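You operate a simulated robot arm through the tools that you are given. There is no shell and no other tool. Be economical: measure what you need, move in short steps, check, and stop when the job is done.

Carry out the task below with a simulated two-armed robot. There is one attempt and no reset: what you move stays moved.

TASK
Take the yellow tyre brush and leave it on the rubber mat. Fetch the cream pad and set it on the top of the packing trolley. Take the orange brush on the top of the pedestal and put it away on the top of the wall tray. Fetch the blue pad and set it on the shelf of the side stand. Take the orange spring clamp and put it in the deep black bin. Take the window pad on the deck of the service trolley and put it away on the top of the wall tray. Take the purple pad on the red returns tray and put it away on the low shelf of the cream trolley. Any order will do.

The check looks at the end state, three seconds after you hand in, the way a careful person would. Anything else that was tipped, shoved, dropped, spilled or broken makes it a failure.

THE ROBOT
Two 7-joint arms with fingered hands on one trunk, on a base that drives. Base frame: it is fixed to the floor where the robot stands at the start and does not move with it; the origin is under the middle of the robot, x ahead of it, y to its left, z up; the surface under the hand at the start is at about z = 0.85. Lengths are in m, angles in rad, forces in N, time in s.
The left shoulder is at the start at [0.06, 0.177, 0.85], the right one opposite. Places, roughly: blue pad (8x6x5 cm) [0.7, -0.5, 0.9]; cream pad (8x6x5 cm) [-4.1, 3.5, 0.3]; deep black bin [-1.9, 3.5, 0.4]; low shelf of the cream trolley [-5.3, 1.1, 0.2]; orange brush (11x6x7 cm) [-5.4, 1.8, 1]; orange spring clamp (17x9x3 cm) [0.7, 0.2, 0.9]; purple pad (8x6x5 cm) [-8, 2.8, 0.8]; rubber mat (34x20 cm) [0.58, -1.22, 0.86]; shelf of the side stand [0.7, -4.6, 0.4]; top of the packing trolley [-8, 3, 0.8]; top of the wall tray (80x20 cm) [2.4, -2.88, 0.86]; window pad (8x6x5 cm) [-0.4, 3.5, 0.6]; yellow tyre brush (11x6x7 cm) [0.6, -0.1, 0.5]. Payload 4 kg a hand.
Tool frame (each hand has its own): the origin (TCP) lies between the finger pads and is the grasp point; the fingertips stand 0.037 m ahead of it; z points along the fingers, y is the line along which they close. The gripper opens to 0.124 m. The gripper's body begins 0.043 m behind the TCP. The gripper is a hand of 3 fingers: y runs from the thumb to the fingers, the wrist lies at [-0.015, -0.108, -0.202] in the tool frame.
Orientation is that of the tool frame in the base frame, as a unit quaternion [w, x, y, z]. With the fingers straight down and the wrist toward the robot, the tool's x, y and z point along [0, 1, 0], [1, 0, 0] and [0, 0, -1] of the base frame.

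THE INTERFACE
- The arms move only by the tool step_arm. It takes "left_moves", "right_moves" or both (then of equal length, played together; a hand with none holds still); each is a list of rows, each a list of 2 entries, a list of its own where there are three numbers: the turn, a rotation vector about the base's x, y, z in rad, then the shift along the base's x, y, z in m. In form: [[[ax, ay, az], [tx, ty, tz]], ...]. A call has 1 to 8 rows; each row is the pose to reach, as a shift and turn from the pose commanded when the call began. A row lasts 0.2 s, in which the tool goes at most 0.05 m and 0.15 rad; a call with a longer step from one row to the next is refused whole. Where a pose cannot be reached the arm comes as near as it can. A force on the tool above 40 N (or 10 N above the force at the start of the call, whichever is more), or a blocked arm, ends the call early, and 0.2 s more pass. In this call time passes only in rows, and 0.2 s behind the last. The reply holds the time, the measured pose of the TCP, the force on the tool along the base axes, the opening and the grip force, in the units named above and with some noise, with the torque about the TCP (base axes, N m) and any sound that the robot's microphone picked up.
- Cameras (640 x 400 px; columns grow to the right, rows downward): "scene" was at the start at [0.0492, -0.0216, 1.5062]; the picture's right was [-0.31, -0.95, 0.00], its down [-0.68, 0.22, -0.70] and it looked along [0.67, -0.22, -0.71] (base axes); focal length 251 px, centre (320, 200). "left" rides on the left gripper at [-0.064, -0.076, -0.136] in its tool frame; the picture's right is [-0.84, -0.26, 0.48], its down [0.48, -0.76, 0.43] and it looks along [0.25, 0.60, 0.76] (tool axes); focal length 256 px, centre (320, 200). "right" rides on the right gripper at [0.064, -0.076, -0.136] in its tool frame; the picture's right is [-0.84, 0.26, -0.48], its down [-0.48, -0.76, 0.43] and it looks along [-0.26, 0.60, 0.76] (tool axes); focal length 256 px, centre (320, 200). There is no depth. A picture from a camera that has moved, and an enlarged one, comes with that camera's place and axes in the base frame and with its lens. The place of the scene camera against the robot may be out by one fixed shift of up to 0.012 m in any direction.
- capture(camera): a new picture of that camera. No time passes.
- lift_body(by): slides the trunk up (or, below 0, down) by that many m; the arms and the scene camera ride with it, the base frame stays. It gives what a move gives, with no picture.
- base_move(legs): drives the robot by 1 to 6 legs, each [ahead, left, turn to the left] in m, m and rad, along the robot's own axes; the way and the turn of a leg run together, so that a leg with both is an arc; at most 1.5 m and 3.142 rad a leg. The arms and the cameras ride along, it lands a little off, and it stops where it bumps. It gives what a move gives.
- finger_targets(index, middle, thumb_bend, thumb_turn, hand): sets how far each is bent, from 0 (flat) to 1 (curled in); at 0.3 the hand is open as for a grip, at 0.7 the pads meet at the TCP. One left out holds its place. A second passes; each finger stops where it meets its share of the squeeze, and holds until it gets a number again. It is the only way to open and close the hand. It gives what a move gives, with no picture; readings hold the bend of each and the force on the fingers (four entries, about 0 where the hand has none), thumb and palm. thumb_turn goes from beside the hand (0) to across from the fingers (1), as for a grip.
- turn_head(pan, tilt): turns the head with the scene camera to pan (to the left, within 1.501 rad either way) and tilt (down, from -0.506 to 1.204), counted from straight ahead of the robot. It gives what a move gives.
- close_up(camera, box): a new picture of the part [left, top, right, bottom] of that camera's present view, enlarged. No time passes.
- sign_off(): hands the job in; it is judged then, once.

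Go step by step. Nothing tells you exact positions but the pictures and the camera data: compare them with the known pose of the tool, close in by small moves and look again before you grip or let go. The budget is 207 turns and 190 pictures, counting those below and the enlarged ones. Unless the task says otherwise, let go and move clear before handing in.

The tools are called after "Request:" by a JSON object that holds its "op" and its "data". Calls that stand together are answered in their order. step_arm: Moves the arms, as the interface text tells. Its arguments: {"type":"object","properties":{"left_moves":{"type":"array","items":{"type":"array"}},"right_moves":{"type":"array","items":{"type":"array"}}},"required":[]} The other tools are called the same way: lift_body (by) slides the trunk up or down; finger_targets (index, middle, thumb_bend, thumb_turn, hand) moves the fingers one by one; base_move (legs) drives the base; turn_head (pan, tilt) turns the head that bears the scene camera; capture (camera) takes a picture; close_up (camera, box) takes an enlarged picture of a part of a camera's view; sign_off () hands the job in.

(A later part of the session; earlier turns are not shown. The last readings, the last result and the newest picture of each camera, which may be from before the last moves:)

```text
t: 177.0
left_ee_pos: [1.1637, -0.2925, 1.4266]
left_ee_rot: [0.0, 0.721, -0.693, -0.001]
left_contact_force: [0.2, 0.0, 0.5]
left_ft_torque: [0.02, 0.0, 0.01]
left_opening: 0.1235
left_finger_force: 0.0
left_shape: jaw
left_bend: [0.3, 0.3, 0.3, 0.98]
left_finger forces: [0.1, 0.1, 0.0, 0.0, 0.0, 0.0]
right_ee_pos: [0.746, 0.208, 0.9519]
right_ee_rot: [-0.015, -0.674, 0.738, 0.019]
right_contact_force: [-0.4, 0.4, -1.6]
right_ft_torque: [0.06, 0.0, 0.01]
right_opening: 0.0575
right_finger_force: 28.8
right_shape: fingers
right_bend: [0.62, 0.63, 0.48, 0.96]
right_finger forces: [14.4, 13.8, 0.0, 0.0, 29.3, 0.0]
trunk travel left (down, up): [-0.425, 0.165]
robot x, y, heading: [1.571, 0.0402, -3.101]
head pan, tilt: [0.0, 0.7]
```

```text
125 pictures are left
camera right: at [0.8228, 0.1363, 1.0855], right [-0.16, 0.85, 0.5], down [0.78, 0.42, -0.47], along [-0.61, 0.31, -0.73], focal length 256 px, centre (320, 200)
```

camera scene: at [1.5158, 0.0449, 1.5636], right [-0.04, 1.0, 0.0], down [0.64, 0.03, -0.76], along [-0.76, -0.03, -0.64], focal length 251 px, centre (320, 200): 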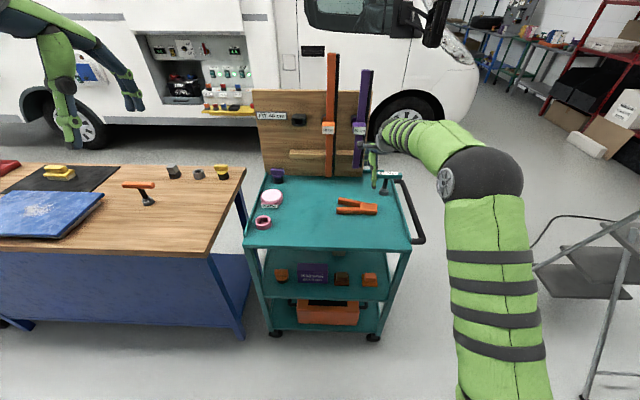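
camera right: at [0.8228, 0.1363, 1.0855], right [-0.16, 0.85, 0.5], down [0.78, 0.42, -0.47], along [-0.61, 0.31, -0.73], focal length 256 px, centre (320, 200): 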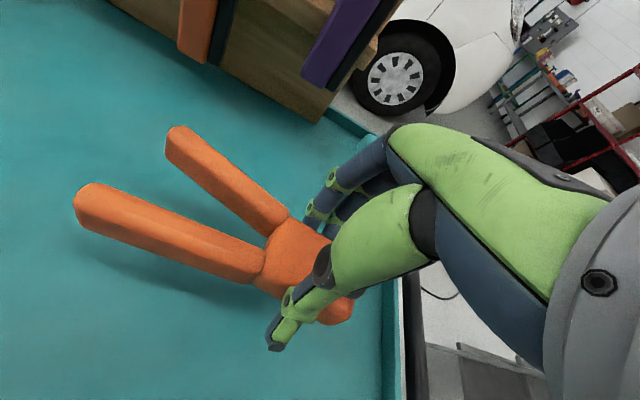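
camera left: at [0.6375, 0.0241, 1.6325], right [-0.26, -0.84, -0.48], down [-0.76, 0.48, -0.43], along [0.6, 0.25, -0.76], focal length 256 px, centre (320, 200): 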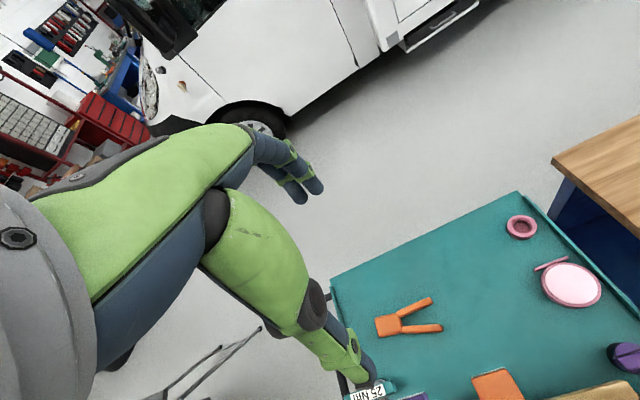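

The clamp is held and off the deck. I raise it, retract, and look north for the route to the bin.

Request:
{"op": "step_arm", "data": {"right_moves": [[[0, 0, 0], [0, 0, 0.05]], [[0, 0, 0], [0, 0, 0.1]], [[0, 0, 0], [0.01, 0, 0.15]], [[0, 0, 0], [0.04, 0, 0.185]], [[0, 0, 0], [0.08, -0.01, 0.21]], [[0, 0, 0], [0.12, -0.02, 0.22]], [[0, 0, 0], [0.16, -0.03, 0.23]], [[0, 0, 0], [0.2, -0.04, 0.23]]]}}

Request:
{"op": "base_move", "data": {"legs": [[-0.15, 0, 0], [0, 0, -1.57]]}}

Request:
{"op": "turn_head", "data": {"pan": 0.3, "tilt": 0.4}}

Request:
{"op": "capture", "data": {"camera": "scene"}}

```text
refused: row 3 steps farther than a row can; nothing moved
```

```text
t: 182.2
left_ee_pos: [1.3959, 0.4643, 1.4256]
left_ee_rot: [-0.001, -0.007, 1.0, 0.0]
left_contact_force: [-0.1, 0.0, 0.0]
left_ft_torque: [-0.02, -0.01, 0.0]
left_opening: 0.1238
left_finger_force: 0.0
left_shape: jaw
left_bend: [0.3, 0.3, 0.3, 0.98]
left_finger forces: [0.0, 0.1, 0.0, 0.0, 0.1, 0.1]
right_ee_pos: [1.9043, 0.8687, 0.9524]
right_ee_rot: [0.003, 0.057, 0.998, 0.025]
right_contact_force: [-1.0, -0.5, -1.7]
right_ft_torque: [0.0, -0.06, 0.01]
right_opening: 0.0564
right_finger_force: 28.1
right_shape: fingers
right_bend: [0.62, 0.63, 0.49, 0.96]
right_finger forces: [14.1, 13.4, 0.0, 0.0, 28.4, 0.1]
trunk travel left (down, up): [-0.425, 0.165]
robot x, y, heading: [1.7198, 0.044, 1.587]
head pan, tilt: [0.0, 0.7]
```

```text
t: 183.0
left_ee_pos: [1.395, 0.4635, 1.4259]
left_ee_rot: [-0.001, -0.007, 1.0, 0.0]
left_contact_force: [-0.3, -0.6, -0.4]
left_ft_torque: [-0.01, 0.0, 0.02]
left_opening: 0.1238
left_finger_force: 0.1
left_shape: jaw
left_bend: [0.3, 0.3, 0.3, 0.98]
left_finger forces: [0.1, 0.0, 0.1, 0.0, 0.1, 0.0]
right_ee_pos: [1.9051, 0.8691, 0.9515]
right_ee_rot: [0.003, 0.058, 0.998, 0.024]
right_contact_force: [-0.2, 0.2, -1.0]
right_ft_torque: [-0.01, -0.07, 0.0]
right_opening: 0.0563
right_finger_force: 27.9
right_shape: fingers
right_bend: [0.62, 0.63, 0.49, 0.96]
right_finger forces: [14.0, 13.4, 0.0, 0.1, 28.5, 0.0]
trunk travel left (down, up): [-0.425, 0.165]
robot x, y, heading: [1.7178, 0.0478, 1.585]
head pan, tilt: [0.3, 0.4]
```

```text
124 pictures are left
camera scene: at [1.6933, 0.1112, 1.5904], right [0.95, 0.31, 0.0], down [0.12, -0.37, -0.92], along [-0.29, 0.88, -0.39], focal length 251 px, centre (320, 200)
```

scene: 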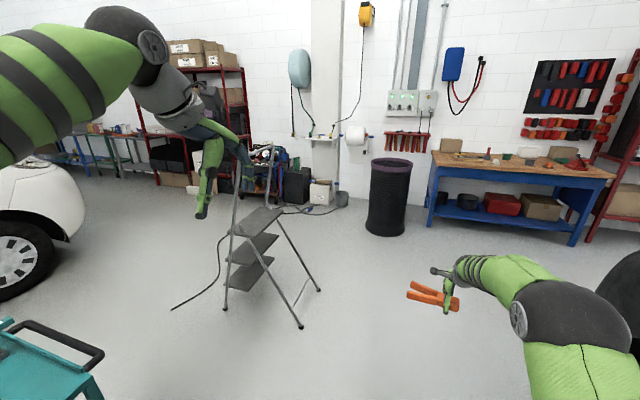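

The loose ladder and a floor cable are to the north; I'll pass north of the ladder. First I raise and retract the clamp properly, then drive up.

Request:
{"op": "step_arm", "data": {"right_moves": [[[0, 0, 0], [0, 0, 0.045]], [[0, 0, 0], [0, 0, 0.09]], [[0, 0, 0], [0, -0.03, 0.125]], [[0, 0, 0], [0, -0.065, 0.155]], [[0, 0, 0], [0, -0.1, 0.185]], [[0, 0, 0], [-0.01, -0.14, 0.2]], [[0, 0, 0], [-0.02, -0.18, 0.21]]]}}

Request:
{"op": "base_move", "data": {"legs": [[1.2, 0, 0], [1.2, 0, 0]]}}

Request:
{"op": "turn_head", "data": {"pan": 1.1, "tilt": 0.4}}

Request:
{"op": "capture", "data": {"camera": "scene"}}

```text
t: 184.6
left_ee_pos: [1.3954, 0.4644, 1.4274]
left_ee_rot: [0.0, -0.008, 1.0, 0.0]
left_contact_force: [-0.6, -0.3, 0.4]
left_ft_torque: [0.0, 0.0, 0.02]
left_opening: 0.1238
left_finger_force: 0.1
left_shape: jaw
left_bend: [0.3, 0.3, 0.3, 0.98]
left_finger forces: [0.0, 0.0, 0.0, 0.0, 0.1, 0.0]
right_ee_pos: [1.8843, 0.6869, 1.1618]
right_ee_rot: [0.002, 0.058, 0.998, 0.024]
right_contact_force: [0.2, -0.5, -0.6]
right_ft_torque: [-0.02, -0.04, 0.01]
right_opening: 0.0561
right_finger_force: 28.5
right_shape: fingers
right_bend: [0.62, 0.63, 0.49, 0.96]
right_finger forces: [14.1, 13.4, 0.0, 0.0, 28.4, 0.0]
trunk travel left (down, up): [-0.425, 0.165]
robot x, y, heading: [1.7221, 0.048, 1.586]
head pan, tilt: [0.3, 0.4]
```

```text
t: 196.3
left_ee_pos: [1.3315, 2.8486, 1.4273]
left_ee_rot: [0.0, -0.012, 1.0, 0.0]
left_contact_force: [-0.4, -1.3, 0.3]
left_ft_torque: [-0.04, -0.04, 0.02]
left_opening: 0.1239
left_finger_force: 0.0
left_shape: jaw
left_bend: [0.3, 0.3, 0.3, 0.98]
left_finger forces: [0.0, 0.1, 0.0, 0.0, 0.1, 0.0]
right_ee_pos: [1.8199, 3.0761, 1.162]
right_ee_rot: [0.003, 0.053, 0.998, 0.024]
right_contact_force: [-0.1, -0.1, -1.8]
right_ft_torque: [-0.05, -0.07, -0.01]
right_opening: 0.0566
right_finger_force: 27.8
right_shape: fingers
right_bend: [0.62, 0.63, 0.49, 0.96]
right_finger forces: [14.0, 13.5, 0.0, 0.0, 28.4, 0.1]
trunk travel left (down, up): [-0.425, 0.165]
robot x, y, heading: [1.6595, 2.4385, 1.594]
head pan, tilt: [0.3, 0.4]
```

```text
t: 197.5
left_ee_pos: [1.3327, 2.8494, 1.4266]
left_ee_rot: [0.0, -0.013, 1.0, 0.001]
left_contact_force: [1.1, 0.1, 0.3]
left_ft_torque: [0.0, 0.04, 0.03]
left_opening: 0.1239
left_finger_force: 0.1
left_shape: jaw
left_bend: [0.3, 0.3, 0.3, 0.98]
left_finger forces: [0.0, 0.0, 0.1, 0.1, 0.0, 0.0]
right_ee_pos: [1.8183, 3.077, 1.1614]
right_ee_rot: [0.003, 0.053, 0.998, 0.024]
right_contact_force: [-0.6, -0.2, -0.5]
right_ft_torque: [-0.01, -0.05, -0.02]
right_opening: 0.056
right_finger_force: 27.8
right_shape: fingers
right_bend: [0.62, 0.63, 0.49, 0.96]
right_finger forces: [14.1, 13.4, 0.1, 0.0, 28.3, 0.1]
trunk travel left (down, up): [-0.425, 0.165]
robot x, y, heading: [1.6609, 2.4343, 1.599]
head pan, tilt: [1.1, 0.4]
```

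```text
123 pictures are left
camera scene: at [1.5798, 2.45, 1.5905], right [0.43, 0.9, 0.0], down [0.35, -0.17, -0.92], along [-0.83, 0.4, -0.39], focal length 251 px, centre (320, 200)
```

scene: 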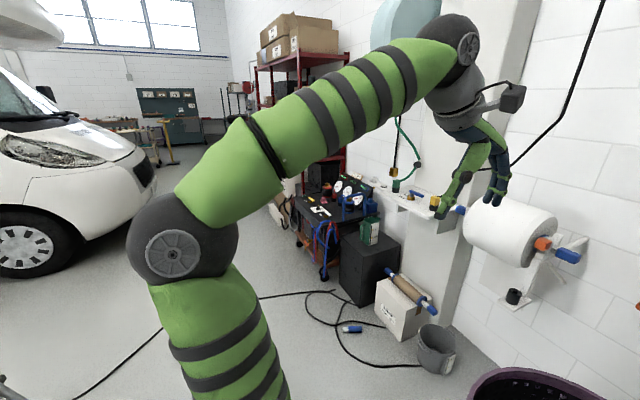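

The cable lies along x≈-0.1 and must be crossed; the lane west at y≈2.45 looks free. I turn west and drive in stages.

Request:
{"op": "base_move", "data": {"legs": [[0, 0, 1.54], [1.3, 0, 0]]}}

Request:
{"op": "turn_head", "data": {"pan": -0.2, "tilt": 0.5}}

Request:
{"op": "capture", "data": {"camera": "scene"}}

```text
t: 207.8
left_ee_pos: [-0.0624, 2.1429, 1.4261]
left_ee_rot: [0.0, -0.698, 0.716, 0.0]
left_contact_force: [0.1, -0.3, -0.4]
left_ft_torque: [-0.01, -0.02, 0.02]
left_opening: 0.1239
left_finger_force: 0.1
left_shape: jaw
left_bend: [0.3, 0.3, 0.3, 0.98]
left_finger forces: [0.0, 0.1, 0.0, 0.1, 0.1, 0.1]
right_ee_pos: [-0.2656, 2.6408, 1.1611]
right_ee_rot: [-0.015, -0.649, 0.761, 0.019]
right_contact_force: [0.1, -0.4, -1.3]
right_ft_torque: [0.08, -0.02, -0.02]
right_opening: 0.0554
right_finger_force: 27.6
right_shape: fingers
right_bend: [0.62, 0.63, 0.49, 0.96]
right_finger forces: [14.0, 13.1, 0.0, 0.1, 27.8, 0.1]
trunk travel left (down, up): [-0.425, 0.165]
robot x, y, heading: [0.3629, 2.4502, 3.115]
head pan, tilt: [1.1, 0.4]
```

```text
t: 209.2
left_ee_pos: [-0.0617, 2.1416, 1.4253]
left_ee_rot: [0.0, -0.697, 0.717, 0.001]
left_contact_force: [0.4, -0.3, -0.3]
left_ft_torque: [-0.02, -0.01, 0.01]
left_opening: 0.1237
left_finger_force: 0.1
left_shape: jaw
left_bend: [0.3, 0.3, 0.3, 0.98]
left_finger forces: [0.0, 0.0, 0.0, 0.0, 0.0, 0.1]
right_ee_pos: [-0.2644, 2.6411, 1.1613]
right_ee_rot: [-0.015, -0.649, 0.761, 0.019]
right_contact_force: [0.0, 1.1, -1.0]
right_ft_torque: [0.04, -0.03, 0.03]
right_opening: 0.0555
right_finger_force: 27.5
right_shape: fingers
right_bend: [0.62, 0.63, 0.49, 0.96]
right_finger forces: [13.8, 13.1, 0.0, 0.1, 27.7, 0.0]
trunk travel left (down, up): [-0.425, 0.165]
robot x, y, heading: [0.364, 2.4508, 3.119]
head pan, tilt: [-0.201, 0.499]
```

```text
122 pictures are left
camera scene: at [0.3088, 2.4728, 1.5814], right [0.22, 0.97, 0.0], down [0.47, -0.11, -0.88], along [-0.86, 0.2, -0.48], focal length 251 px, centre (320, 200)
```

scene: 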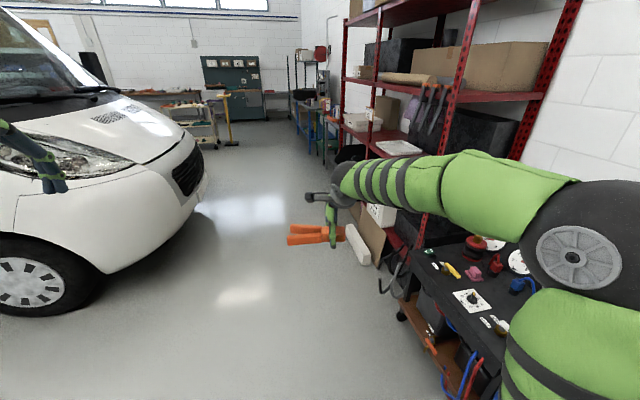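

The service trolley and red rack are on my right. I drive on west and look for the deep black bin.

Request:
{"op": "base_move", "data": {"legs": [[1.3, 0.05, 0.02]]}}

Request:
{"op": "turn_head", "data": {"pan": -0.7, "tilt": 0.6}}

Request:
{"op": "capture", "data": {"camera": "scene"}}

```text
t: 215.8
left_ee_pos: [-1.3643, 2.1023, 1.4265]
left_ee_rot: [0.0, -0.706, 0.709, 0.0]
left_contact_force: [-0.2, -0.4, -0.2]
left_ft_torque: [-0.01, -0.03, 0.0]
left_opening: 0.1239
left_finger_force: 0.2
left_shape: jaw
left_bend: [0.3, 0.3, 0.3, 0.98]
left_finger forces: [0.1, 0.0, 0.1, 0.1, 0.0, 0.1]
right_ee_pos: [-1.5785, 2.5959, 1.1614]
right_ee_rot: [-0.015, -0.658, 0.753, 0.019]
right_contact_force: [-1.4, -0.5, -0.9]
right_ft_torque: [0.05, -0.02, -0.02]
right_opening: 0.0556
right_finger_force: 27.5
right_shape: fingers
right_bend: [0.62, 0.63, 0.49, 0.96]
right_finger forces: [13.9, 13.0, 0.0, 0.1, 27.7, 0.0]
trunk travel left (down, up): [-0.425, 0.165]
robot x, y, heading: [-0.9485, 2.4223, 3.136]
head pan, tilt: [-0.201, 0.499]
```

```text
t: 216.7
left_ee_pos: [-1.3651, 2.1023, 1.4259]
left_ee_rot: [0.0, -0.706, 0.708, 0.0]
left_contact_force: [0.4, 0.1, -0.3]
left_ft_torque: [0.0, 0.02, -0.04]
left_opening: 0.124
left_finger_force: 0.0
left_shape: jaw
left_bend: [0.3, 0.3, 0.3, 0.98]
left_finger forces: [0.0, 0.0, 0.0, 0.0, 0.0, 0.0]
right_ee_pos: [-1.5792, 2.5952, 1.16]
right_ee_rot: [-0.015, -0.658, 0.753, 0.021]
right_contact_force: [-0.1, -0.2, -1.2]
right_ft_torque: [0.02, -0.02, 0.0]
right_opening: 0.0553
right_finger_force: 28.1
right_shape: fingers
right_bend: [0.62, 0.63, 0.49, 0.96]
right_finger forces: [13.9, 13.1, 0.0, 0.0, 27.8, 0.0]
trunk travel left (down, up): [-0.425, 0.165]
robot x, y, heading: [-0.9418, 2.4201, 3.136]
head pan, tilt: [-0.7, 0.6]
```

```text
121 pictures are left
camera scene: at [-0.9792, 2.4798, 1.5723], right [0.65, 0.76, 0.0], down [0.43, -0.36, -0.83], along [-0.63, 0.53, -0.56], focal length 251 px, centre (320, 200)
```

scene: 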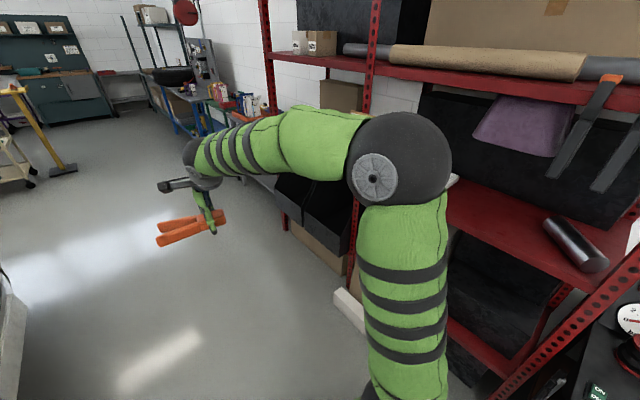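

The black bin is by the rack, partly hidden by my arm. I go a bit further and turn to face it.

Request:
{"op": "base_move", "data": {"legs": [[0.9, -0.08, 0], [0, 0, -1.57]]}}

Request:
{"op": "turn_head", "data": {"pan": 0.0, "tilt": 0.7}}

Request:
{"op": "capture", "data": {"camera": "scene"}}

Request:
{"op": "capture", "data": {"camera": "right"}}

```text
t: 225.3
left_ee_pos: [-2.1522, 2.9334, 1.4273]
left_ee_rot: [0.0, 0.007, 1.0, 0.001]
left_contact_force: [0.3, -0.5, -0.4]
left_ft_torque: [-0.01, 0.01, 0.0]
left_opening: 0.1238
left_finger_force: 0.1
left_shape: jaw
left_bend: [0.3, 0.3, 0.3, 0.98]
left_finger forces: [0.0, 0.0, 0.0, 0.0, 0.1, 0.0]
right_ee_pos: [-1.6557, 3.1425, 1.1613]
right_ee_rot: [0.004, 0.073, 0.997, 0.024]
right_contact_force: [0.2, 0.2, -0.8]
right_ft_torque: [-0.04, -0.05, 0.05]
right_opening: 0.0549
right_finger_force: 26.7
right_shape: fingers
right_bend: [0.62, 0.63, 0.49, 0.96]
right_finger forces: [13.6, 12.7, 0.0, 0.0, 27.1, 0.0]
trunk travel left (down, up): [-0.425, 0.165]
robot x, y, heading: [-1.8375, 2.5095, 1.556]
head pan, tilt: [-0.7, 0.6]
```

```text
t: 226.4
left_ee_pos: [-2.1512, 2.932, 1.4267]
left_ee_rot: [0.0, 0.008, 1.0, 0.0]
left_contact_force: [0.4, 0.2, 1.0]
left_ft_torque: [-0.01, 0.0, 0.0]
left_opening: 0.1236
left_finger_force: 0.0
left_shape: jaw
left_bend: [0.3, 0.3, 0.3, 0.98]
left_finger forces: [0.0, 0.1, 0.1, 0.0, 0.1, 0.0]
right_ee_pos: [-1.6575, 3.1425, 1.1612]
right_ee_rot: [0.003, 0.072, 0.997, 0.024]
right_contact_force: [-0.4, -1.0, -1.9]
right_ft_torque: [-0.02, -0.05, -0.02]
right_opening: 0.0548
right_finger_force: 26.6
right_shape: fingers
right_bend: [0.62, 0.63, 0.49, 0.96]
right_finger forces: [13.6, 12.7, 0.0, 0.1, 27.1, 0.0]
trunk travel left (down, up): [-0.425, 0.165]
robot x, y, heading: [-1.8415, 2.5114, 1.56]
head pan, tilt: [0.0, 0.7]
```

```text
120 pictures are left
camera scene: at [-1.8365, 2.5673, 1.5636], right [1.0, -0.01, 0.0], down [-0.01, -0.64, -0.76], along [0.01, 0.76, -0.64], focal length 251 px, centre (320, 200)
```

scene: 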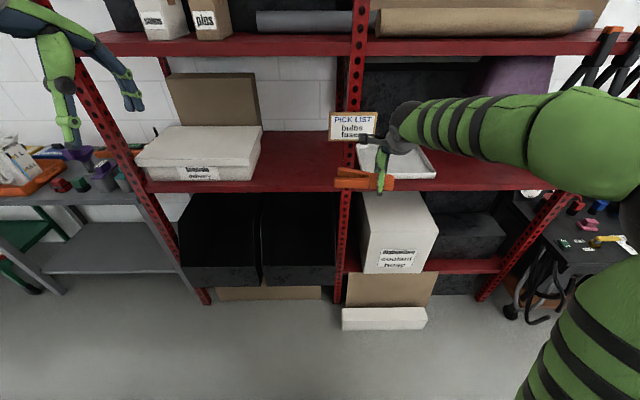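

```text
119 pictures are left
camera right: at [-1.7319, 3.0695, 1.2948], right [0.86, 0.11, 0.5], down [0.37, -0.8, -0.47], along [0.35, 0.59, -0.73], focal length 256 px, centre (320, 200)
```

right: 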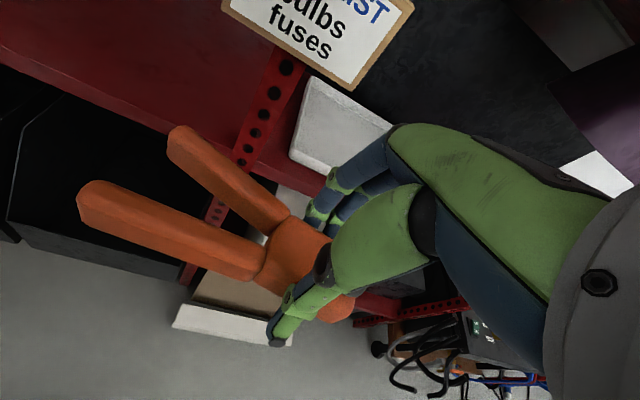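

I see two black bins on the lower rack shelf; the right one is near x=-1.93. I zoom in on it.

Request:
{"op": "close_up", "data": {"camera": "scene", "box": [170, 120, 430, 340]}}

```text
1.82 times, centred on (300, 230) of scene
camera zoom: at [-1.8365, 2.5673, 1.5636], right [1.0, -0.01, 0.0], down [-0.01, -0.64, -0.76], along [0.01, 0.76, -0.64], focal length 456 px, centre (356, 146)
```

zoom: 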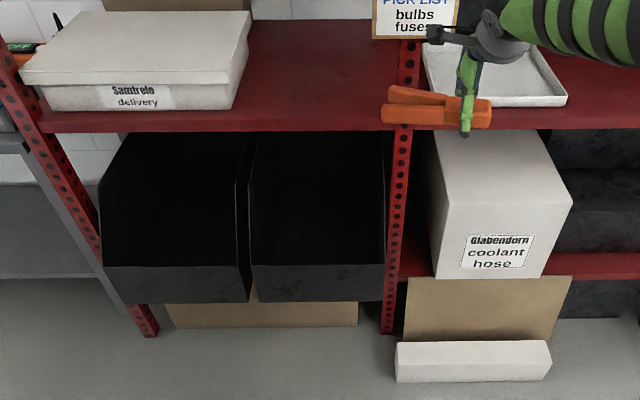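

The right bin's opening spans x -2.17 to -1.76, its lip top z≈0.40 at y≈3.39, under a shelf at z≈0.91. I slide left, lower the trunk and hand in front of it.

Request:
{"op": "base_move", "data": {"legs": [[0, 0.25, 0.015]]}}

Request:
{"op": "lift_body", "data": {"by": -0.4}}

Request:
{"op": "step_arm", "data": {"right_moves": [[[0, 0, 0], [0, 0, -0.05]], [[0, 0, 0], [0, 0, -0.1]], [[0, 0, 0], [0, 0, -0.15]], [[0, 0, 0], [0, 0, -0.2]]]}}

Request:
{"op": "capture", "data": {"camera": "scene"}}

Request:
{"op": "capture", "data": {"camera": "right"}}

```text
t: 228.2
left_ee_pos: [-2.4122, 2.9301, 1.4262]
left_ee_rot: [0.0, 0.0, 1.0, 0.001]
left_contact_force: [0.3, 1.1, -0.7]
left_ft_torque: [0.01, -0.02, 0.01]
left_opening: 0.1238
left_finger_force: 0.0
left_shape: jaw
left_bend: [0.3, 0.3, 0.3, 0.98]
left_finger forces: [0.0, 0.0, 0.1, 0.0, 0.0, 0.0]
right_ee_pos: [-1.9185, 3.1461, 1.1604]
right_ee_rot: [0.004, 0.065, 0.998, 0.024]
right_contact_force: [-0.1, 0.1, -0.7]
right_ft_torque: [-0.04, -0.08, -0.01]
right_opening: 0.0548
right_finger_force: 26.8
right_shape: fingers
right_bend: [0.62, 0.63, 0.49, 0.96]
right_finger forces: [13.6, 12.7, 0.0, 0.1, 27.2, 0.1]
trunk travel left (down, up): [-0.425, 0.165]
robot x, y, heading: [-2.0942, 2.5077, 1.569]
head pan, tilt: [0.0, 0.7]
```

```text
t: 232.0
left_ee_pos: [-2.4112, 2.9311, 1.0263]
left_ee_rot: [0.0, 0.001, 1.0, 0.0]
left_contact_force: [-0.4, -0.3, -0.2]
left_ft_torque: [-0.01, -0.01, -0.01]
left_opening: 0.1239
left_finger_force: 0.1
left_shape: jaw
left_bend: [0.3, 0.3, 0.3, 0.98]
left_finger forces: [0.1, 0.1, 0.0, 0.1, 0.0, 0.0]
right_ee_pos: [-1.9187, 3.1467, 0.762]
right_ee_rot: [0.003, 0.065, 0.998, 0.024]
right_contact_force: [0.3, -0.1, -1.7]
right_ft_torque: [-0.03, -0.06, 0.0]
right_opening: 0.0547
right_finger_force: 26.8
right_shape: fingers
right_bend: [0.62, 0.63, 0.49, 0.96]
right_finger forces: [13.7, 12.7, 0.1, 0.1, 27.0, 0.0]
trunk travel left (down, up): [-0.025, 0.565]
robot x, y, heading: [-2.0912, 2.5099, 1.567]
head pan, tilt: [0.0, 0.7]
```

```text
t: 233.0
left_ee_pos: [-2.4103, 2.9299, 1.0266]
left_ee_rot: [-0.001, -0.001, 1.0, 0.0]
left_contact_force: [-0.1, -0.9, 0.8]
left_ft_torque: [0.0, 0.01, 0.03]
left_opening: 0.1238
left_finger_force: 0.0
left_shape: jaw
left_bend: [0.3, 0.3, 0.3, 0.98]
left_finger forces: [0.0, 0.0, 0.0, 0.1, 0.0, 0.1]
right_ee_pos: [-1.9205, 3.1473, 0.559]
right_ee_rot: [0.002, 0.066, 0.998, 0.024]
right_contact_force: [0.5, 0.6, 0.2]
right_ft_torque: [0.0, -0.04, 0.01]
right_opening: 0.0544
right_finger_force: 26.3
right_shape: fingers
right_bend: [0.62, 0.63, 0.49, 0.96]
right_finger forces: [13.6, 12.7, 0.1, 0.1, 26.9, 0.0]
trunk travel left (down, up): [-0.025, 0.565]
robot x, y, heading: [-2.0911, 2.5119, 1.574]
head pan, tilt: [0.0, 0.7]
```

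```text
117 pictures are left
camera scene: at [-2.0902, 2.5687, 1.1637], right [1.0, 0.0, 0.0], down [0.0, -0.64, -0.77], along [0.0, 0.77, -0.64], focal length 251 px, centre (320, 200)
```

scene: 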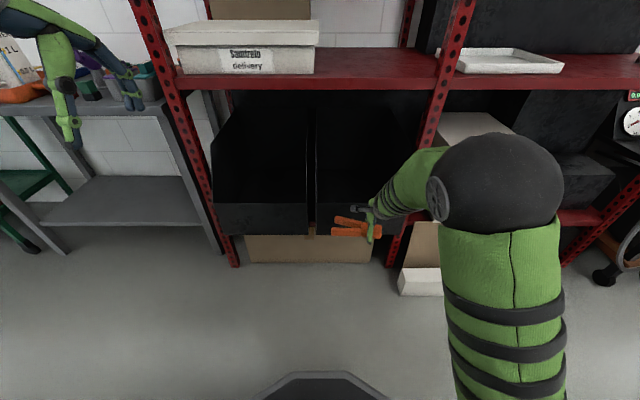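

```text
116 pictures are left
camera right: at [-1.9945, 3.0725, 0.693], right [0.86, 0.12, 0.5], down [0.38, -0.8, -0.47], along [0.34, 0.59, -0.73], focal length 256 px, centre (320, 200)
```

right: 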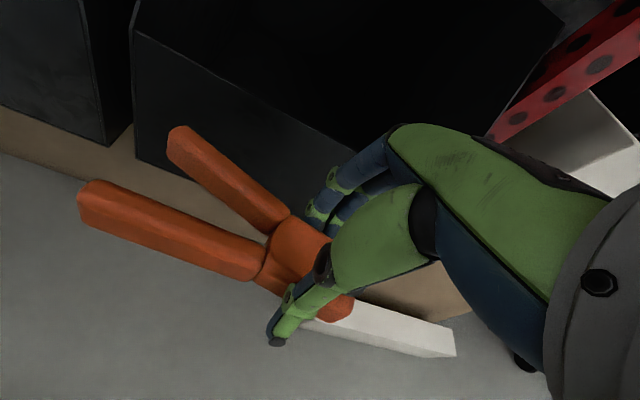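

Lip top is z≈0.45 and the clamp is aligned with the right bin. I drive in over the lip.

Request:
{"op": "base_move", "data": {"legs": [[0.25, 0, 0]]}}

Request:
{"op": "step_arm", "data": {"right_moves": [[[0, 0, 0], [0.0, 0.04, 0]], [[0, 0, 0], [0, 0.08, 0]], [[0, 0, 0], [0, 0.12, 0]], [[0, 0, 0], [0, 0.16, 0]]]}}

Request:
{"op": "capture", "data": {"camera": "scene"}}

Request:
{"op": "capture", "data": {"camera": "right"}}

```text
t: 234.3
left_ee_pos: [-2.4097, 3.0488, 1.0257]
left_ee_rot: [0.0, 0.001, 1.0, 0.0]
left_contact_force: [0.5, 0.0, -1.0]
left_ft_torque: [-0.03, -0.01, -0.02]
left_opening: 0.124
left_finger_force: 0.0
left_shape: jaw
left_bend: [0.3, 0.3, 0.3, 0.98]
left_finger forces: [0.1, 0.0, 0.1, 0.0, 0.0, 0.0]
right_ee_pos: [-1.9197, 3.2632, 0.5617]
right_ee_rot: [0.004, 0.066, 0.998, 0.023]
right_contact_force: [0.3, -20.3, 21.6]
right_ft_torque: [-0.16, -0.16, 0.16]
right_opening: 0.0553
right_finger_force: 55.6
right_shape: fingers
right_bend: [0.67, 0.66, 0.45, 0.96]
right_finger forces: [41.8, 29.1, 0.0, 0.0, 38.9, 0.0]
trunk travel left (down, up): [-0.025, 0.565]
robot x, y, heading: [-2.0912, 2.6329, 1.568]
head pan, tilt: [0.0, 0.7]
stopped in leg 1: the force on the tool passed its limit at 63 N (the readings are from after the stop); the commanded pose is now the measured one
```

```text
t: 234.6
left_ee_pos: [-2.4107, 3.0493, 1.0264]
left_ee_rot: [0.0, 0.002, 1.0, 0.0]
left_contact_force: [0.2, 1.6, 1.0]
left_ft_torque: [-0.01, 0.02, -0.03]
left_opening: 0.1235
left_finger_force: 0.0
left_shape: jaw
left_bend: [0.3, 0.3, 0.3, 0.98]
left_finger forces: [0.1, 0.0, 0.0, 0.0, 0.0, 0.0]
right_ee_pos: [-1.9211, 3.2665, 0.5614]
right_ee_rot: [0.005, 0.066, 0.998, 0.021]
right_contact_force: [0.2, -27.3, 27.2]
right_ft_torque: [-0.31, -0.17, 0.14]
right_opening: 0.0556
right_finger_force: 63.4
right_shape: fingers
right_bend: [0.68, 0.67, 0.44, 0.96]
right_finger forces: [52.2, 31.7, 0.1, 0.1, 43.3, 0.0]
trunk travel left (down, up): [-0.025, 0.565]
robot x, y, heading: [-2.0905, 2.6335, 1.568]
head pan, tilt: [0.0, 0.7]
stopped in row 1 (right hand): the force on the tool passed its limit at 53 N (the readings are from after the stop); the commanded pose is now the measured one
```

```text
115 pictures are left
camera scene: at [-2.0906, 2.6861, 1.1639], right [1.0, 0.0, 0.0], down [0.0, -0.64, -0.77], along [0.0, 0.77, -0.64], focal length 251 px, centre (320, 200)
```

scene: 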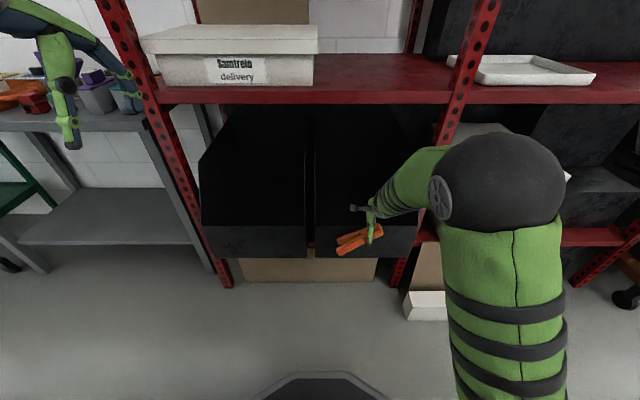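

```text
114 pictures are left
camera right: at [-1.9949, 3.1931, 0.6951], right [0.86, 0.12, 0.5], down [0.39, -0.8, -0.46], along [0.34, 0.59, -0.73], focal length 256 px, centre (320, 200)
```

right: 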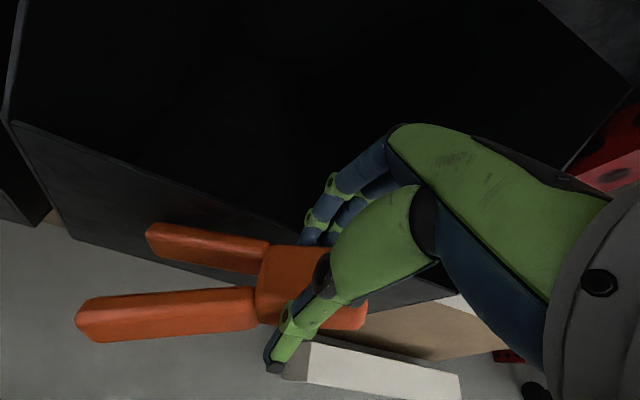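

I hit the lip: triangulating, its top is really at z≈0.535, y≈3.29. I back off and raise, then check the clamp in the grip and the bin.

Request:
{"op": "step_arm", "data": {"right_moves": [[[0, 0, 0], [0, -0.03, 0.01]], [[0, 0, 0], [0, -0.07, 0.03]], [[0, 0, 0], [0, -0.1, 0.06]], [[0, 0, 0], [0, -0.12, 0.1]], [[0, 0, 0], [0, -0.12, 0.14]]]}}

Request:
{"op": "capture", "data": {"camera": "right"}}

Request:
{"op": "capture", "data": {"camera": "scene"}}

```text
t: 235.8
left_ee_pos: [-2.411, 3.0506, 1.0263]
left_ee_rot: [0.0, 0.001, 1.0, -0.001]
left_contact_force: [0.7, 0.1, -0.3]
left_ft_torque: [-0.02, -0.02, 0.05]
left_opening: 0.1238
left_finger_force: 0.0
left_shape: jaw
left_bend: [0.3, 0.3, 0.3, 0.98]
left_finger forces: [0.1, 0.0, 0.0, 0.0, 0.0, 0.0]
right_ee_pos: [-1.9197, 3.1473, 0.7017]
right_ee_rot: [0.004, 0.066, 0.998, 0.019]
right_contact_force: [-0.7, 0.3, -1.4]
right_ft_torque: [0.02, -0.03, 0.0]
right_opening: 0.0531
right_finger_force: 26.9
right_shape: fingers
right_bend: [0.63, 0.64, 0.49, 0.96]
right_finger forces: [13.9, 13.0, 0.0, 0.1, 26.5, 0.0]
trunk travel left (down, up): [-0.025, 0.565]
robot x, y, heading: [-2.0919, 2.6292, 1.568]
head pan, tilt: [0.0, 0.7]
```

```text
113 pictures are left
camera right: at [-1.9954, 3.074, 0.8358], right [0.86, 0.12, 0.5], down [0.38, -0.8, -0.46], along [0.34, 0.59, -0.73], focal length 256 px, centre (320, 200)
```

right: 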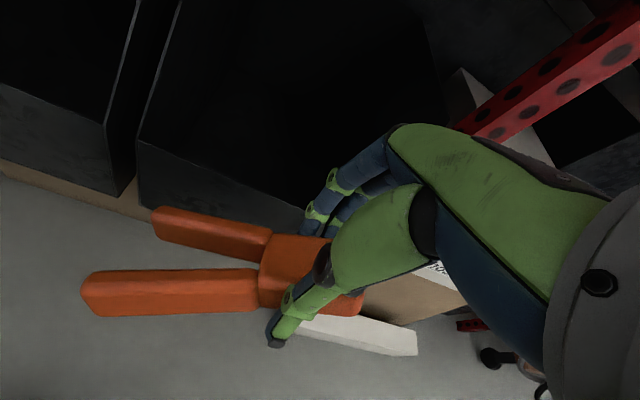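

```text
112 pictures are left
camera scene: at [-2.0902, 2.6892, 1.1636], right [1.0, 0.0, 0.0], down [0.0, -0.64, -0.76], along [0.0, 0.76, -0.64], focal length 251 px, centre (320, 200)
```

scene: 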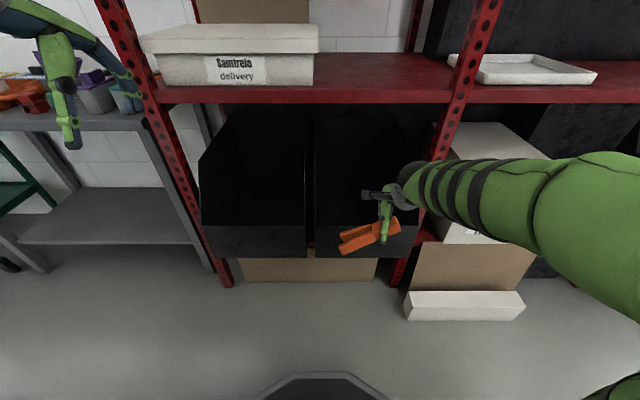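

The bins look unmoved and the clamp is still held. I approach again at z≈0.69, well above the lip.

Request:
{"op": "base_move", "data": {"legs": [[0.1, 0, 0]]}}

Request:
{"op": "step_arm", "data": {"right_moves": [[[0, 0, 0], [0.0, 0.04, 0]], [[0, 0, 0], [0, 0.08, 0]], [[0, 0, 0], [0, 0.12, 0]], [[0, 0, 0], [0, 0.16, 0]], [[0, 0, 0], [0, 0.2, 0]]]}}

Request:
{"op": "capture", "data": {"camera": "right"}}

Request:
{"op": "capture", "data": {"camera": "scene"}}

```text
t: 236.9
left_ee_pos: [-2.4093, 3.1504, 1.026]
left_ee_rot: [0.0, 0.0, 1.0, -0.001]
left_contact_force: [-0.2, 0.4, 0.2]
left_ft_torque: [0.01, 0.01, 0.03]
left_opening: 0.1237
left_finger_force: 0.0
left_shape: jaw
left_bend: [0.3, 0.3, 0.3, 0.98]
left_finger forces: [0.0, 0.0, 0.0, 0.1, 0.0, 0.1]
right_ee_pos: [-1.9206, 3.2457, 0.7009]
right_ee_rot: [0.004, 0.066, 0.998, 0.02]
right_contact_force: [-0.2, 0.7, -0.6]
right_ft_torque: [0.0, -0.02, -0.01]
right_opening: 0.0532
right_finger_force: 26.9
right_shape: fingers
right_bend: [0.63, 0.64, 0.49, 0.96]
right_finger forces: [13.9, 13.0, 0.0, 0.0, 26.5, 0.0]
trunk travel left (down, up): [-0.025, 0.565]
robot x, y, heading: [-2.0912, 2.7301, 1.569]
head pan, tilt: [0.0, 0.7]
```

```text
t: 238.1
left_ee_pos: [-2.4094, 3.1509, 1.0264]
left_ee_rot: [0.0, 0.001, 1.0, -0.001]
left_contact_force: [-0.7, 0.2, 0.3]
left_ft_torque: [-0.01, -0.01, -0.01]
left_opening: 0.1239
left_finger_force: 0.0
left_shape: jaw
left_bend: [0.3, 0.3, 0.3, 0.98]
left_finger forces: [0.0, 0.0, 0.0, 0.0, 0.1, 0.1]
right_ee_pos: [-1.9178, 3.4443, 0.7016]
right_ee_rot: [0.005, 0.065, 0.998, 0.02]
right_contact_force: [-0.2, 0.2, -1.4]
right_ft_torque: [-0.04, -0.04, 0.0]
right_opening: 0.053
right_finger_force: 26.8
right_shape: fingers
right_bend: [0.63, 0.64, 0.49, 0.96]
right_finger forces: [14.0, 13.1, 0.0, 0.0, 26.6, 0.1]
trunk travel left (down, up): [-0.025, 0.565]
robot x, y, heading: [-2.092, 2.728, 1.568]
head pan, tilt: [0.0, 0.7]
```

```text
111 pictures are left
camera right: at [-1.9933, 3.3722, 0.8367], right [0.86, 0.12, 0.5], down [0.38, -0.8, -0.46], along [0.34, 0.59, -0.73], focal length 256 px, centre (320, 200)
```

right: 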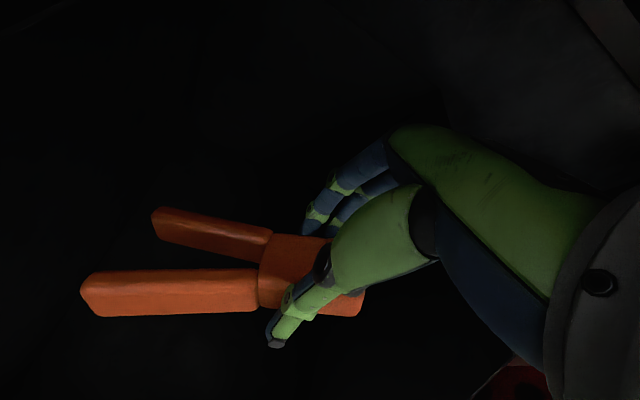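

```text
110 pictures are left
camera scene: at [-2.09, 2.7882, 1.1636], right [1.0, 0.0, 0.0], down [0.0, -0.64, -0.76], along [0.0, 0.76, -0.64], focal length 251 px, centre (320, 200)
```

scene: 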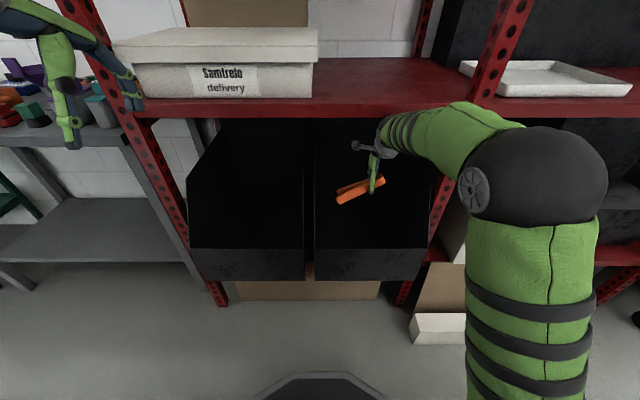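

The clamp is inside over the bin floor. I lower it in steps, watching the force.

Request:
{"op": "step_arm", "data": {"right_moves": [[[0, 0, 0], [0, 0, -0.04]], [[0, 0, 0], [0, 0, -0.08]], [[0, 0, 0], [0, 0, -0.12]], [[0, 0, 0], [0, 0, -0.16]], [[0, 0, 0], [0, 0, -0.19]], [[0, 0, 0], [0, 0, -0.22]]]}}

Request:
{"op": "capture", "data": {"camera": "scene"}}

```text
t: 239.5
left_ee_pos: [-2.4089, 3.151, 1.0256]
left_ee_rot: [0.0, 0.001, 1.0, 0.0]
left_contact_force: [-0.7, -0.7, 0.0]
left_ft_torque: [0.0, 0.04, 0.01]
left_opening: 0.1235
left_finger_force: 0.1
left_shape: jaw
left_bend: [0.3, 0.3, 0.3, 0.98]
left_finger forces: [0.1, 0.0, 0.0, 0.0, 0.0, 0.0]
right_ee_pos: [-1.9209, 3.445, 0.48]
right_ee_rot: [0.004, 0.066, 0.998, 0.02]
right_contact_force: [-0.4, 0.0, -1.2]
right_ft_torque: [0.04, -0.04, 0.01]
right_opening: 0.053
right_finger_force: 26.2
right_shape: fingers
right_bend: [0.63, 0.64, 0.49, 0.96]
right_finger forces: [13.8, 13.0, 0.1, 0.1, 26.5, 0.1]
trunk travel left (down, up): [-0.025, 0.565]
robot x, y, heading: [-2.0926, 2.7299, 1.571]
head pan, tilt: [0.0, 0.7]
```

```text
109 pictures are left
camera scene: at [-2.09, 2.7883, 1.1637], right [1.0, 0.0, 0.0], down [0.0, -0.64, -0.76], along [0.0, 0.76, -0.64], focal length 251 px, centre (320, 200)
```

scene: 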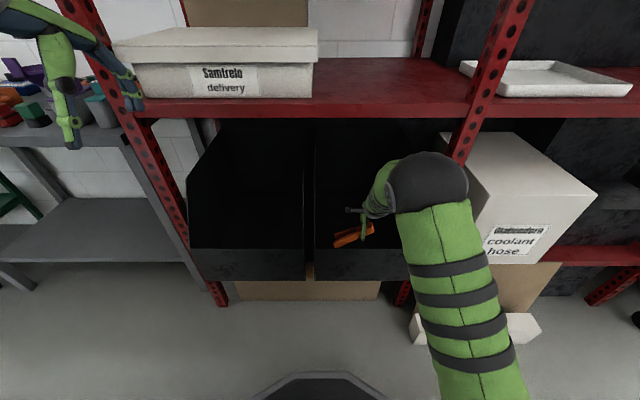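

Continue down until contact.

Request:
{"op": "step_arm", "data": {"right_moves": [[[0, 0, 0], [0, 0, -0.015]], [[0, 0, 0], [0, 0, -0.03]], [[0, 0, 0], [0, 0, -0.045]], [[0, 0, 0], [0, 0, -0.055]]]}}

```text
t: 240.5
left_ee_pos: [-2.4093, 3.1505, 1.0257]
left_ee_rot: [0.0, 0.001, 1.0, -0.001]
left_contact_force: [-0.9, 0.4, 0.0]
left_ft_torque: [0.0, -0.01, -0.02]
left_opening: 0.1239
left_finger_force: 0.1
left_shape: jaw
left_bend: [0.3, 0.3, 0.3, 0.98]
left_finger forces: [0.0, 0.1, 0.0, 0.0, 0.0, 0.0]
right_ee_pos: [-1.9205, 3.4462, 0.4266]
right_ee_rot: [0.005, 0.066, 0.998, 0.019]
right_contact_force: [0.4, -1.5, 3.7]
right_ft_torque: [0.06, 0.29, 0.06]
right_opening: 0.0528
right_finger_force: 25.3
right_shape: fingers
right_bend: [0.62, 0.64, 0.49, 0.97]
right_finger forces: [12.8, 11.3, 0.1, 0.1, 25.5, 0.0]
trunk travel left (down, up): [-0.025, 0.565]
robot x, y, heading: [-2.0906, 2.7286, 1.573]
head pan, tilt: [0.0, 0.7]
```

It touches the bin floor lightly. I release and raise the hand straight up.

Request:
{"op": "finger_targets", "data": {"hand": "right", "index": 0.35, "middle": 0.35, "thumb_bend": 0.35}}

Request:
{"op": "step_arm", "data": {"right_moves": [[[0, 0, 0], [0, 0, 0.04]], [[0, 0, 0], [0, 0, 0.09]], [[0, 0, 0], [0, 0, 0.14]], [[0, 0, 0], [0, 0, 0.19]], [[0, 0, 0], [0, 0, 0.24]], [[0, 0, 0], [0, 0, 0.27]]]}}

Request:
{"op": "capture", "data": {"camera": "scene"}}

Request:
{"op": "capture", "data": {"camera": "right"}}

```text
t: 241.5
left_ee_pos: [-2.4101, 3.1513, 1.0255]
left_ee_rot: [0.0, 0.0, 1.0, -0.002]
left_contact_force: [-0.6, -0.2, 0.0]
left_ft_torque: [-0.02, 0.03, -0.02]
left_opening: 0.1236
left_finger_force: 0.0
left_shape: jaw
left_bend: [0.3, 0.3, 0.3, 0.98]
left_finger forces: [0.0, 0.0, 0.0, 0.1, 0.0, 0.0]
right_ee_pos: [-1.921, 3.4464, 0.4271]
right_ee_rot: [0.004, 0.065, 0.998, 0.02]
right_contact_force: [-0.5, -0.1, 0.2]
right_ft_torque: [0.0, -0.01, 0.03]
right_opening: 0.1083
right_finger_force: 0.0
right_shape: fingers
right_bend: [0.35, 0.35, 0.35, 0.97]
right_finger forces: [0.0, 0.0, 0.0, 0.0, 0.1, 0.1]
trunk travel left (down, up): [-0.025, 0.565]
robot x, y, heading: [-2.0948, 2.7316, 1.572]
head pan, tilt: [0.0, 0.7]
```

```text
t: 242.9
left_ee_pos: [-2.4098, 3.1515, 1.0249]
left_ee_rot: [0.0, 0.001, 1.0, -0.001]
left_contact_force: [-0.3, 0.2, -0.1]
left_ft_torque: [0.04, 0.03, 0.03]
left_opening: 0.124
left_finger_force: 0.1
left_shape: jaw
left_bend: [0.3, 0.3, 0.3, 0.98]
left_finger forces: [0.0, 0.1, 0.0, 0.0, 0.0, 0.1]
right_ee_pos: [-1.9178, 3.4472, 0.698]
right_ee_rot: [0.004, 0.066, 0.998, 0.02]
right_contact_force: [-0.7, 0.6, 0.1]
right_ft_torque: [0.0, -0.01, 0.0]
right_opening: 0.1084
right_finger_force: 0.1
right_shape: fingers
right_bend: [0.35, 0.35, 0.35, 0.97]
right_finger forces: [0.1, 0.1, 0.0, 0.0, 0.0, 0.0]
trunk travel left (down, up): [-0.025, 0.565]
robot x, y, heading: [-2.0896, 2.7315, 1.569]
head pan, tilt: [0.0, 0.7]
```

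```text
108 pictures are left
camera scene: at [-2.09, 2.7884, 1.1636], right [1.0, 0.0, 0.0], down [0.0, -0.64, -0.76], along [0.0, 0.76, -0.64], focal length 251 px, centre (320, 200)
```

scene: 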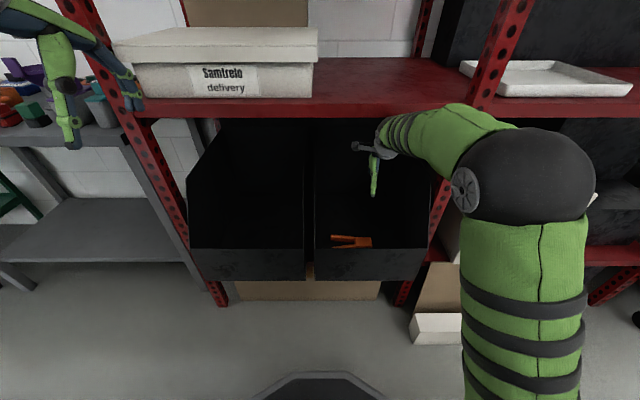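

```text
107 pictures are left
camera right: at [-1.9933, 3.376, 0.8322], right [0.86, 0.12, 0.5], down [0.38, -0.8, -0.46], along [0.34, 0.59, -0.73], focal length 256 px, centre (320, 200)
```

right: 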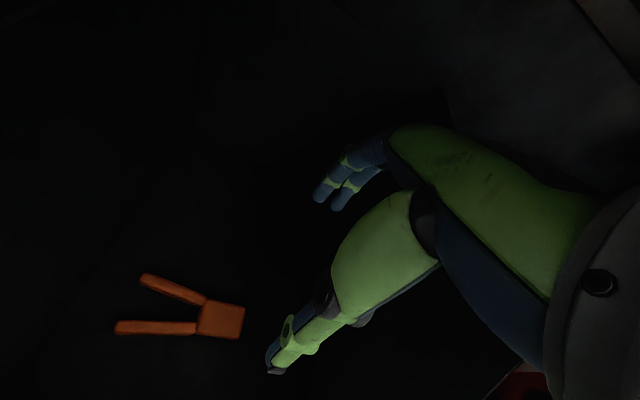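

The clamp lies in the bin. I pull out, raise the trunk and look west toward the cream pad.

Request:
{"op": "base_move", "data": {"legs": [[-0.35, 0, 0]]}}

Request:
{"op": "lift_body", "data": {"by": 0.4}}

Request:
{"op": "turn_head", "data": {"pan": 1.0, "tilt": 0.5}}

Request:
{"op": "capture", "data": {"camera": "scene"}}

```text
t: 245.2
left_ee_pos: [-2.4102, 2.8072, 1.0248]
left_ee_rot: [0.0, 0.003, 1.0, -0.001]
left_contact_force: [-0.3, 0.5, 0.1]
left_ft_torque: [0.01, -0.01, 0.0]
left_opening: 0.124
left_finger_force: 0.0
left_shape: jaw
left_bend: [0.3, 0.3, 0.3, 0.98]
left_finger forces: [0.0, 0.1, 0.0, 0.0, 0.0, 0.0]
right_ee_pos: [-1.917, 3.1028, 0.697]
right_ee_rot: [0.005, 0.066, 0.998, 0.02]
right_contact_force: [-0.3, 0.4, 0.1]
right_ft_torque: [0.02, -0.02, -0.01]
right_opening: 0.1083
right_finger_force: 0.0
right_shape: fingers
right_bend: [0.35, 0.35, 0.35, 0.97]
right_finger forces: [0.0, 0.1, 0.0, 0.0, 0.0, 0.0]
trunk travel left (down, up): [-0.025, 0.565]
robot x, y, heading: [-2.0931, 2.3898, 1.564]
head pan, tilt: [0.0, 0.7]
```

```text
t: 249.0
left_ee_pos: [-2.4097, 2.8076, 1.4262]
left_ee_rot: [0.0, 0.002, 1.0, -0.001]
left_contact_force: [-0.2, -0.3, -0.3]
left_ft_torque: [0.0, 0.03, -0.04]
left_opening: 0.1237
left_finger_force: 0.1
left_shape: jaw
left_bend: [0.3, 0.3, 0.3, 0.98]
left_finger forces: [0.1, 0.1, 0.0, 0.0, 0.0, 0.1]
right_ee_pos: [-1.9167, 3.1044, 1.0982]
right_ee_rot: [0.004, 0.068, 0.997, 0.019]
right_contact_force: [0.3, 0.2, -0.2]
right_ft_torque: [0.02, 0.0, 0.0]
right_opening: 0.1082
right_finger_force: 0.0
right_shape: fingers
right_bend: [0.35, 0.35, 0.35, 0.97]
right_finger forces: [0.0, 0.0, 0.0, 0.1, 0.1, 0.1]
trunk travel left (down, up): [-0.425, 0.165]
robot x, y, heading: [-2.089, 2.3875, 1.569]
head pan, tilt: [0.0, 0.7]
```

```text
t: 250.3
left_ee_pos: [-2.4097, 2.8081, 1.4259]
left_ee_rot: [0.0, 0.003, 1.0, -0.001]
left_contact_force: [-0.9, 0.0, 0.9]
left_ft_torque: [0.01, -0.01, -0.03]
left_opening: 0.1236
left_finger_force: 0.0
left_shape: jaw
left_bend: [0.3, 0.3, 0.3, 0.98]
left_finger forces: [0.0, 0.1, 0.0, 0.0, 0.0, 0.0]
right_ee_pos: [-1.9186, 3.1029, 1.0976]
right_ee_rot: [0.005, 0.067, 0.998, 0.019]
right_contact_force: [-0.9, 0.5, -0.4]
right_ft_torque: [-0.01, 0.02, -0.02]
right_opening: 0.1081
right_finger_force: 0.0
right_shape: fingers
right_bend: [0.35, 0.35, 0.35, 0.97]
right_finger forces: [0.1, 0.0, 0.0, 0.0, 0.0, 0.0]
trunk travel left (down, up): [-0.425, 0.165]
robot x, y, heading: [-2.0967, 2.3903, 1.562]
head pan, tilt: [1.0, 0.499]
```

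```text
106 pictures are left
camera scene: at [-2.1679, 2.4089, 1.5813], right [0.55, 0.84, 0.0], down [0.4, -0.26, -0.88], along [-0.74, 0.48, -0.48], focal length 251 px, centre (320, 200)
```

scene: 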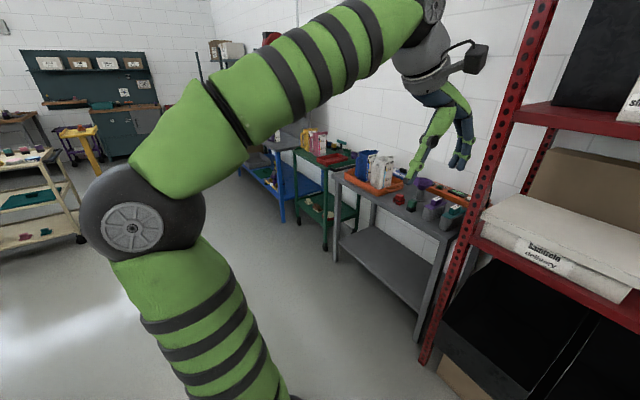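

The cream pad should be on the low shelf of the green cart at (-4.1, 3.5). I drive there and face it.

Request:
{"op": "base_move", "data": {"legs": [[0, 0, 1.57], [1.1, 0, 0], [1.05, 0, 0], [0, 0, -1.57]]}}

Request:
{"op": "turn_head", "data": {"pan": 0.0, "tilt": 0.7}}

Request:
{"op": "capture", "data": {"camera": "scene"}}

```text
t: 268.6
left_ee_pos: [-4.5311, 2.7789, 1.4256]
left_ee_rot: [0.0, 0.016, 1.0, -0.001]
left_contact_force: [-0.9, -0.5, -0.4]
left_ft_torque: [-0.01, 0.01, -0.01]
left_opening: 0.1236
left_finger_force: 0.1
left_shape: jaw
left_bend: [0.3, 0.3, 0.3, 0.98]
left_finger forces: [0.0, 0.0, 0.1, 0.0, 0.0, 0.0]
right_ee_pos: [-4.0321, 3.0614, 1.0974]
right_ee_rot: [0.005, 0.081, 0.997, 0.019]
right_contact_force: [0.0, -0.4, -0.2]
right_ft_torque: [-0.01, -0.04, -0.04]
right_opening: 0.1083
right_finger_force: 0.1
right_shape: fingers
right_bend: [0.35, 0.35, 0.35, 0.97]
right_finger forces: [0.0, 0.1, 0.1, 0.1, 0.1, 0.1]
trunk travel left (down, up): [-0.425, 0.165]
robot x, y, heading: [-4.2263, 2.3476, 1.541]
head pan, tilt: [1.0, 0.499]
```

```text
t: 269.9
left_ee_pos: [-4.5321, 2.779, 1.4251]
left_ee_rot: [0.0, 0.017, 1.0, -0.001]
left_contact_force: [-0.8, -1.0, 0.1]
left_ft_torque: [0.0, 0.0, -0.01]
left_opening: 0.124
left_finger_force: 0.1
left_shape: jaw
left_bend: [0.3, 0.3, 0.3, 0.98]
left_finger forces: [0.0, 0.0, 0.0, 0.0, 0.0, 0.0]
right_ee_pos: [-4.0319, 3.0627, 1.0974]
right_ee_rot: [0.006, 0.081, 0.997, 0.02]
right_contact_force: [-0.3, 0.2, -0.2]
right_ft_torque: [0.02, 0.01, 0.02]
right_opening: 0.1082
right_finger_force: 0.1
right_shape: fingers
right_bend: [0.35, 0.35, 0.35, 0.97]
right_finger forces: [0.1, 0.1, 0.0, 0.0, 0.0, 0.0]
trunk travel left (down, up): [-0.425, 0.165]
robot x, y, heading: [-4.2227, 2.352, 1.538]
head pan, tilt: [0.0, 0.7]
```

```text
105 pictures are left
camera scene: at [-4.2226, 2.4074, 1.5637], right [1.0, -0.03, 0.0], down [-0.02, -0.64, -0.77], along [0.02, 0.76, -0.64], focal length 251 px, centre (320, 200)
```

scene: 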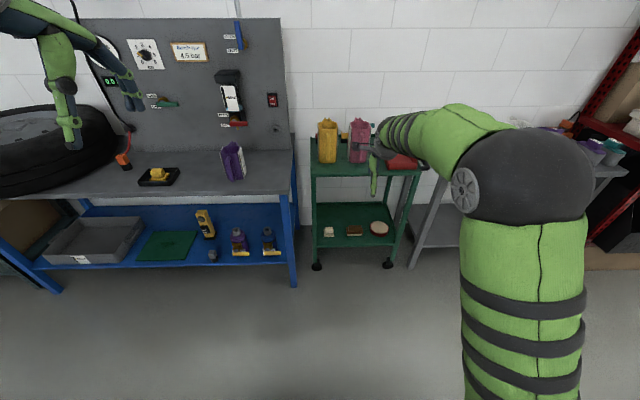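

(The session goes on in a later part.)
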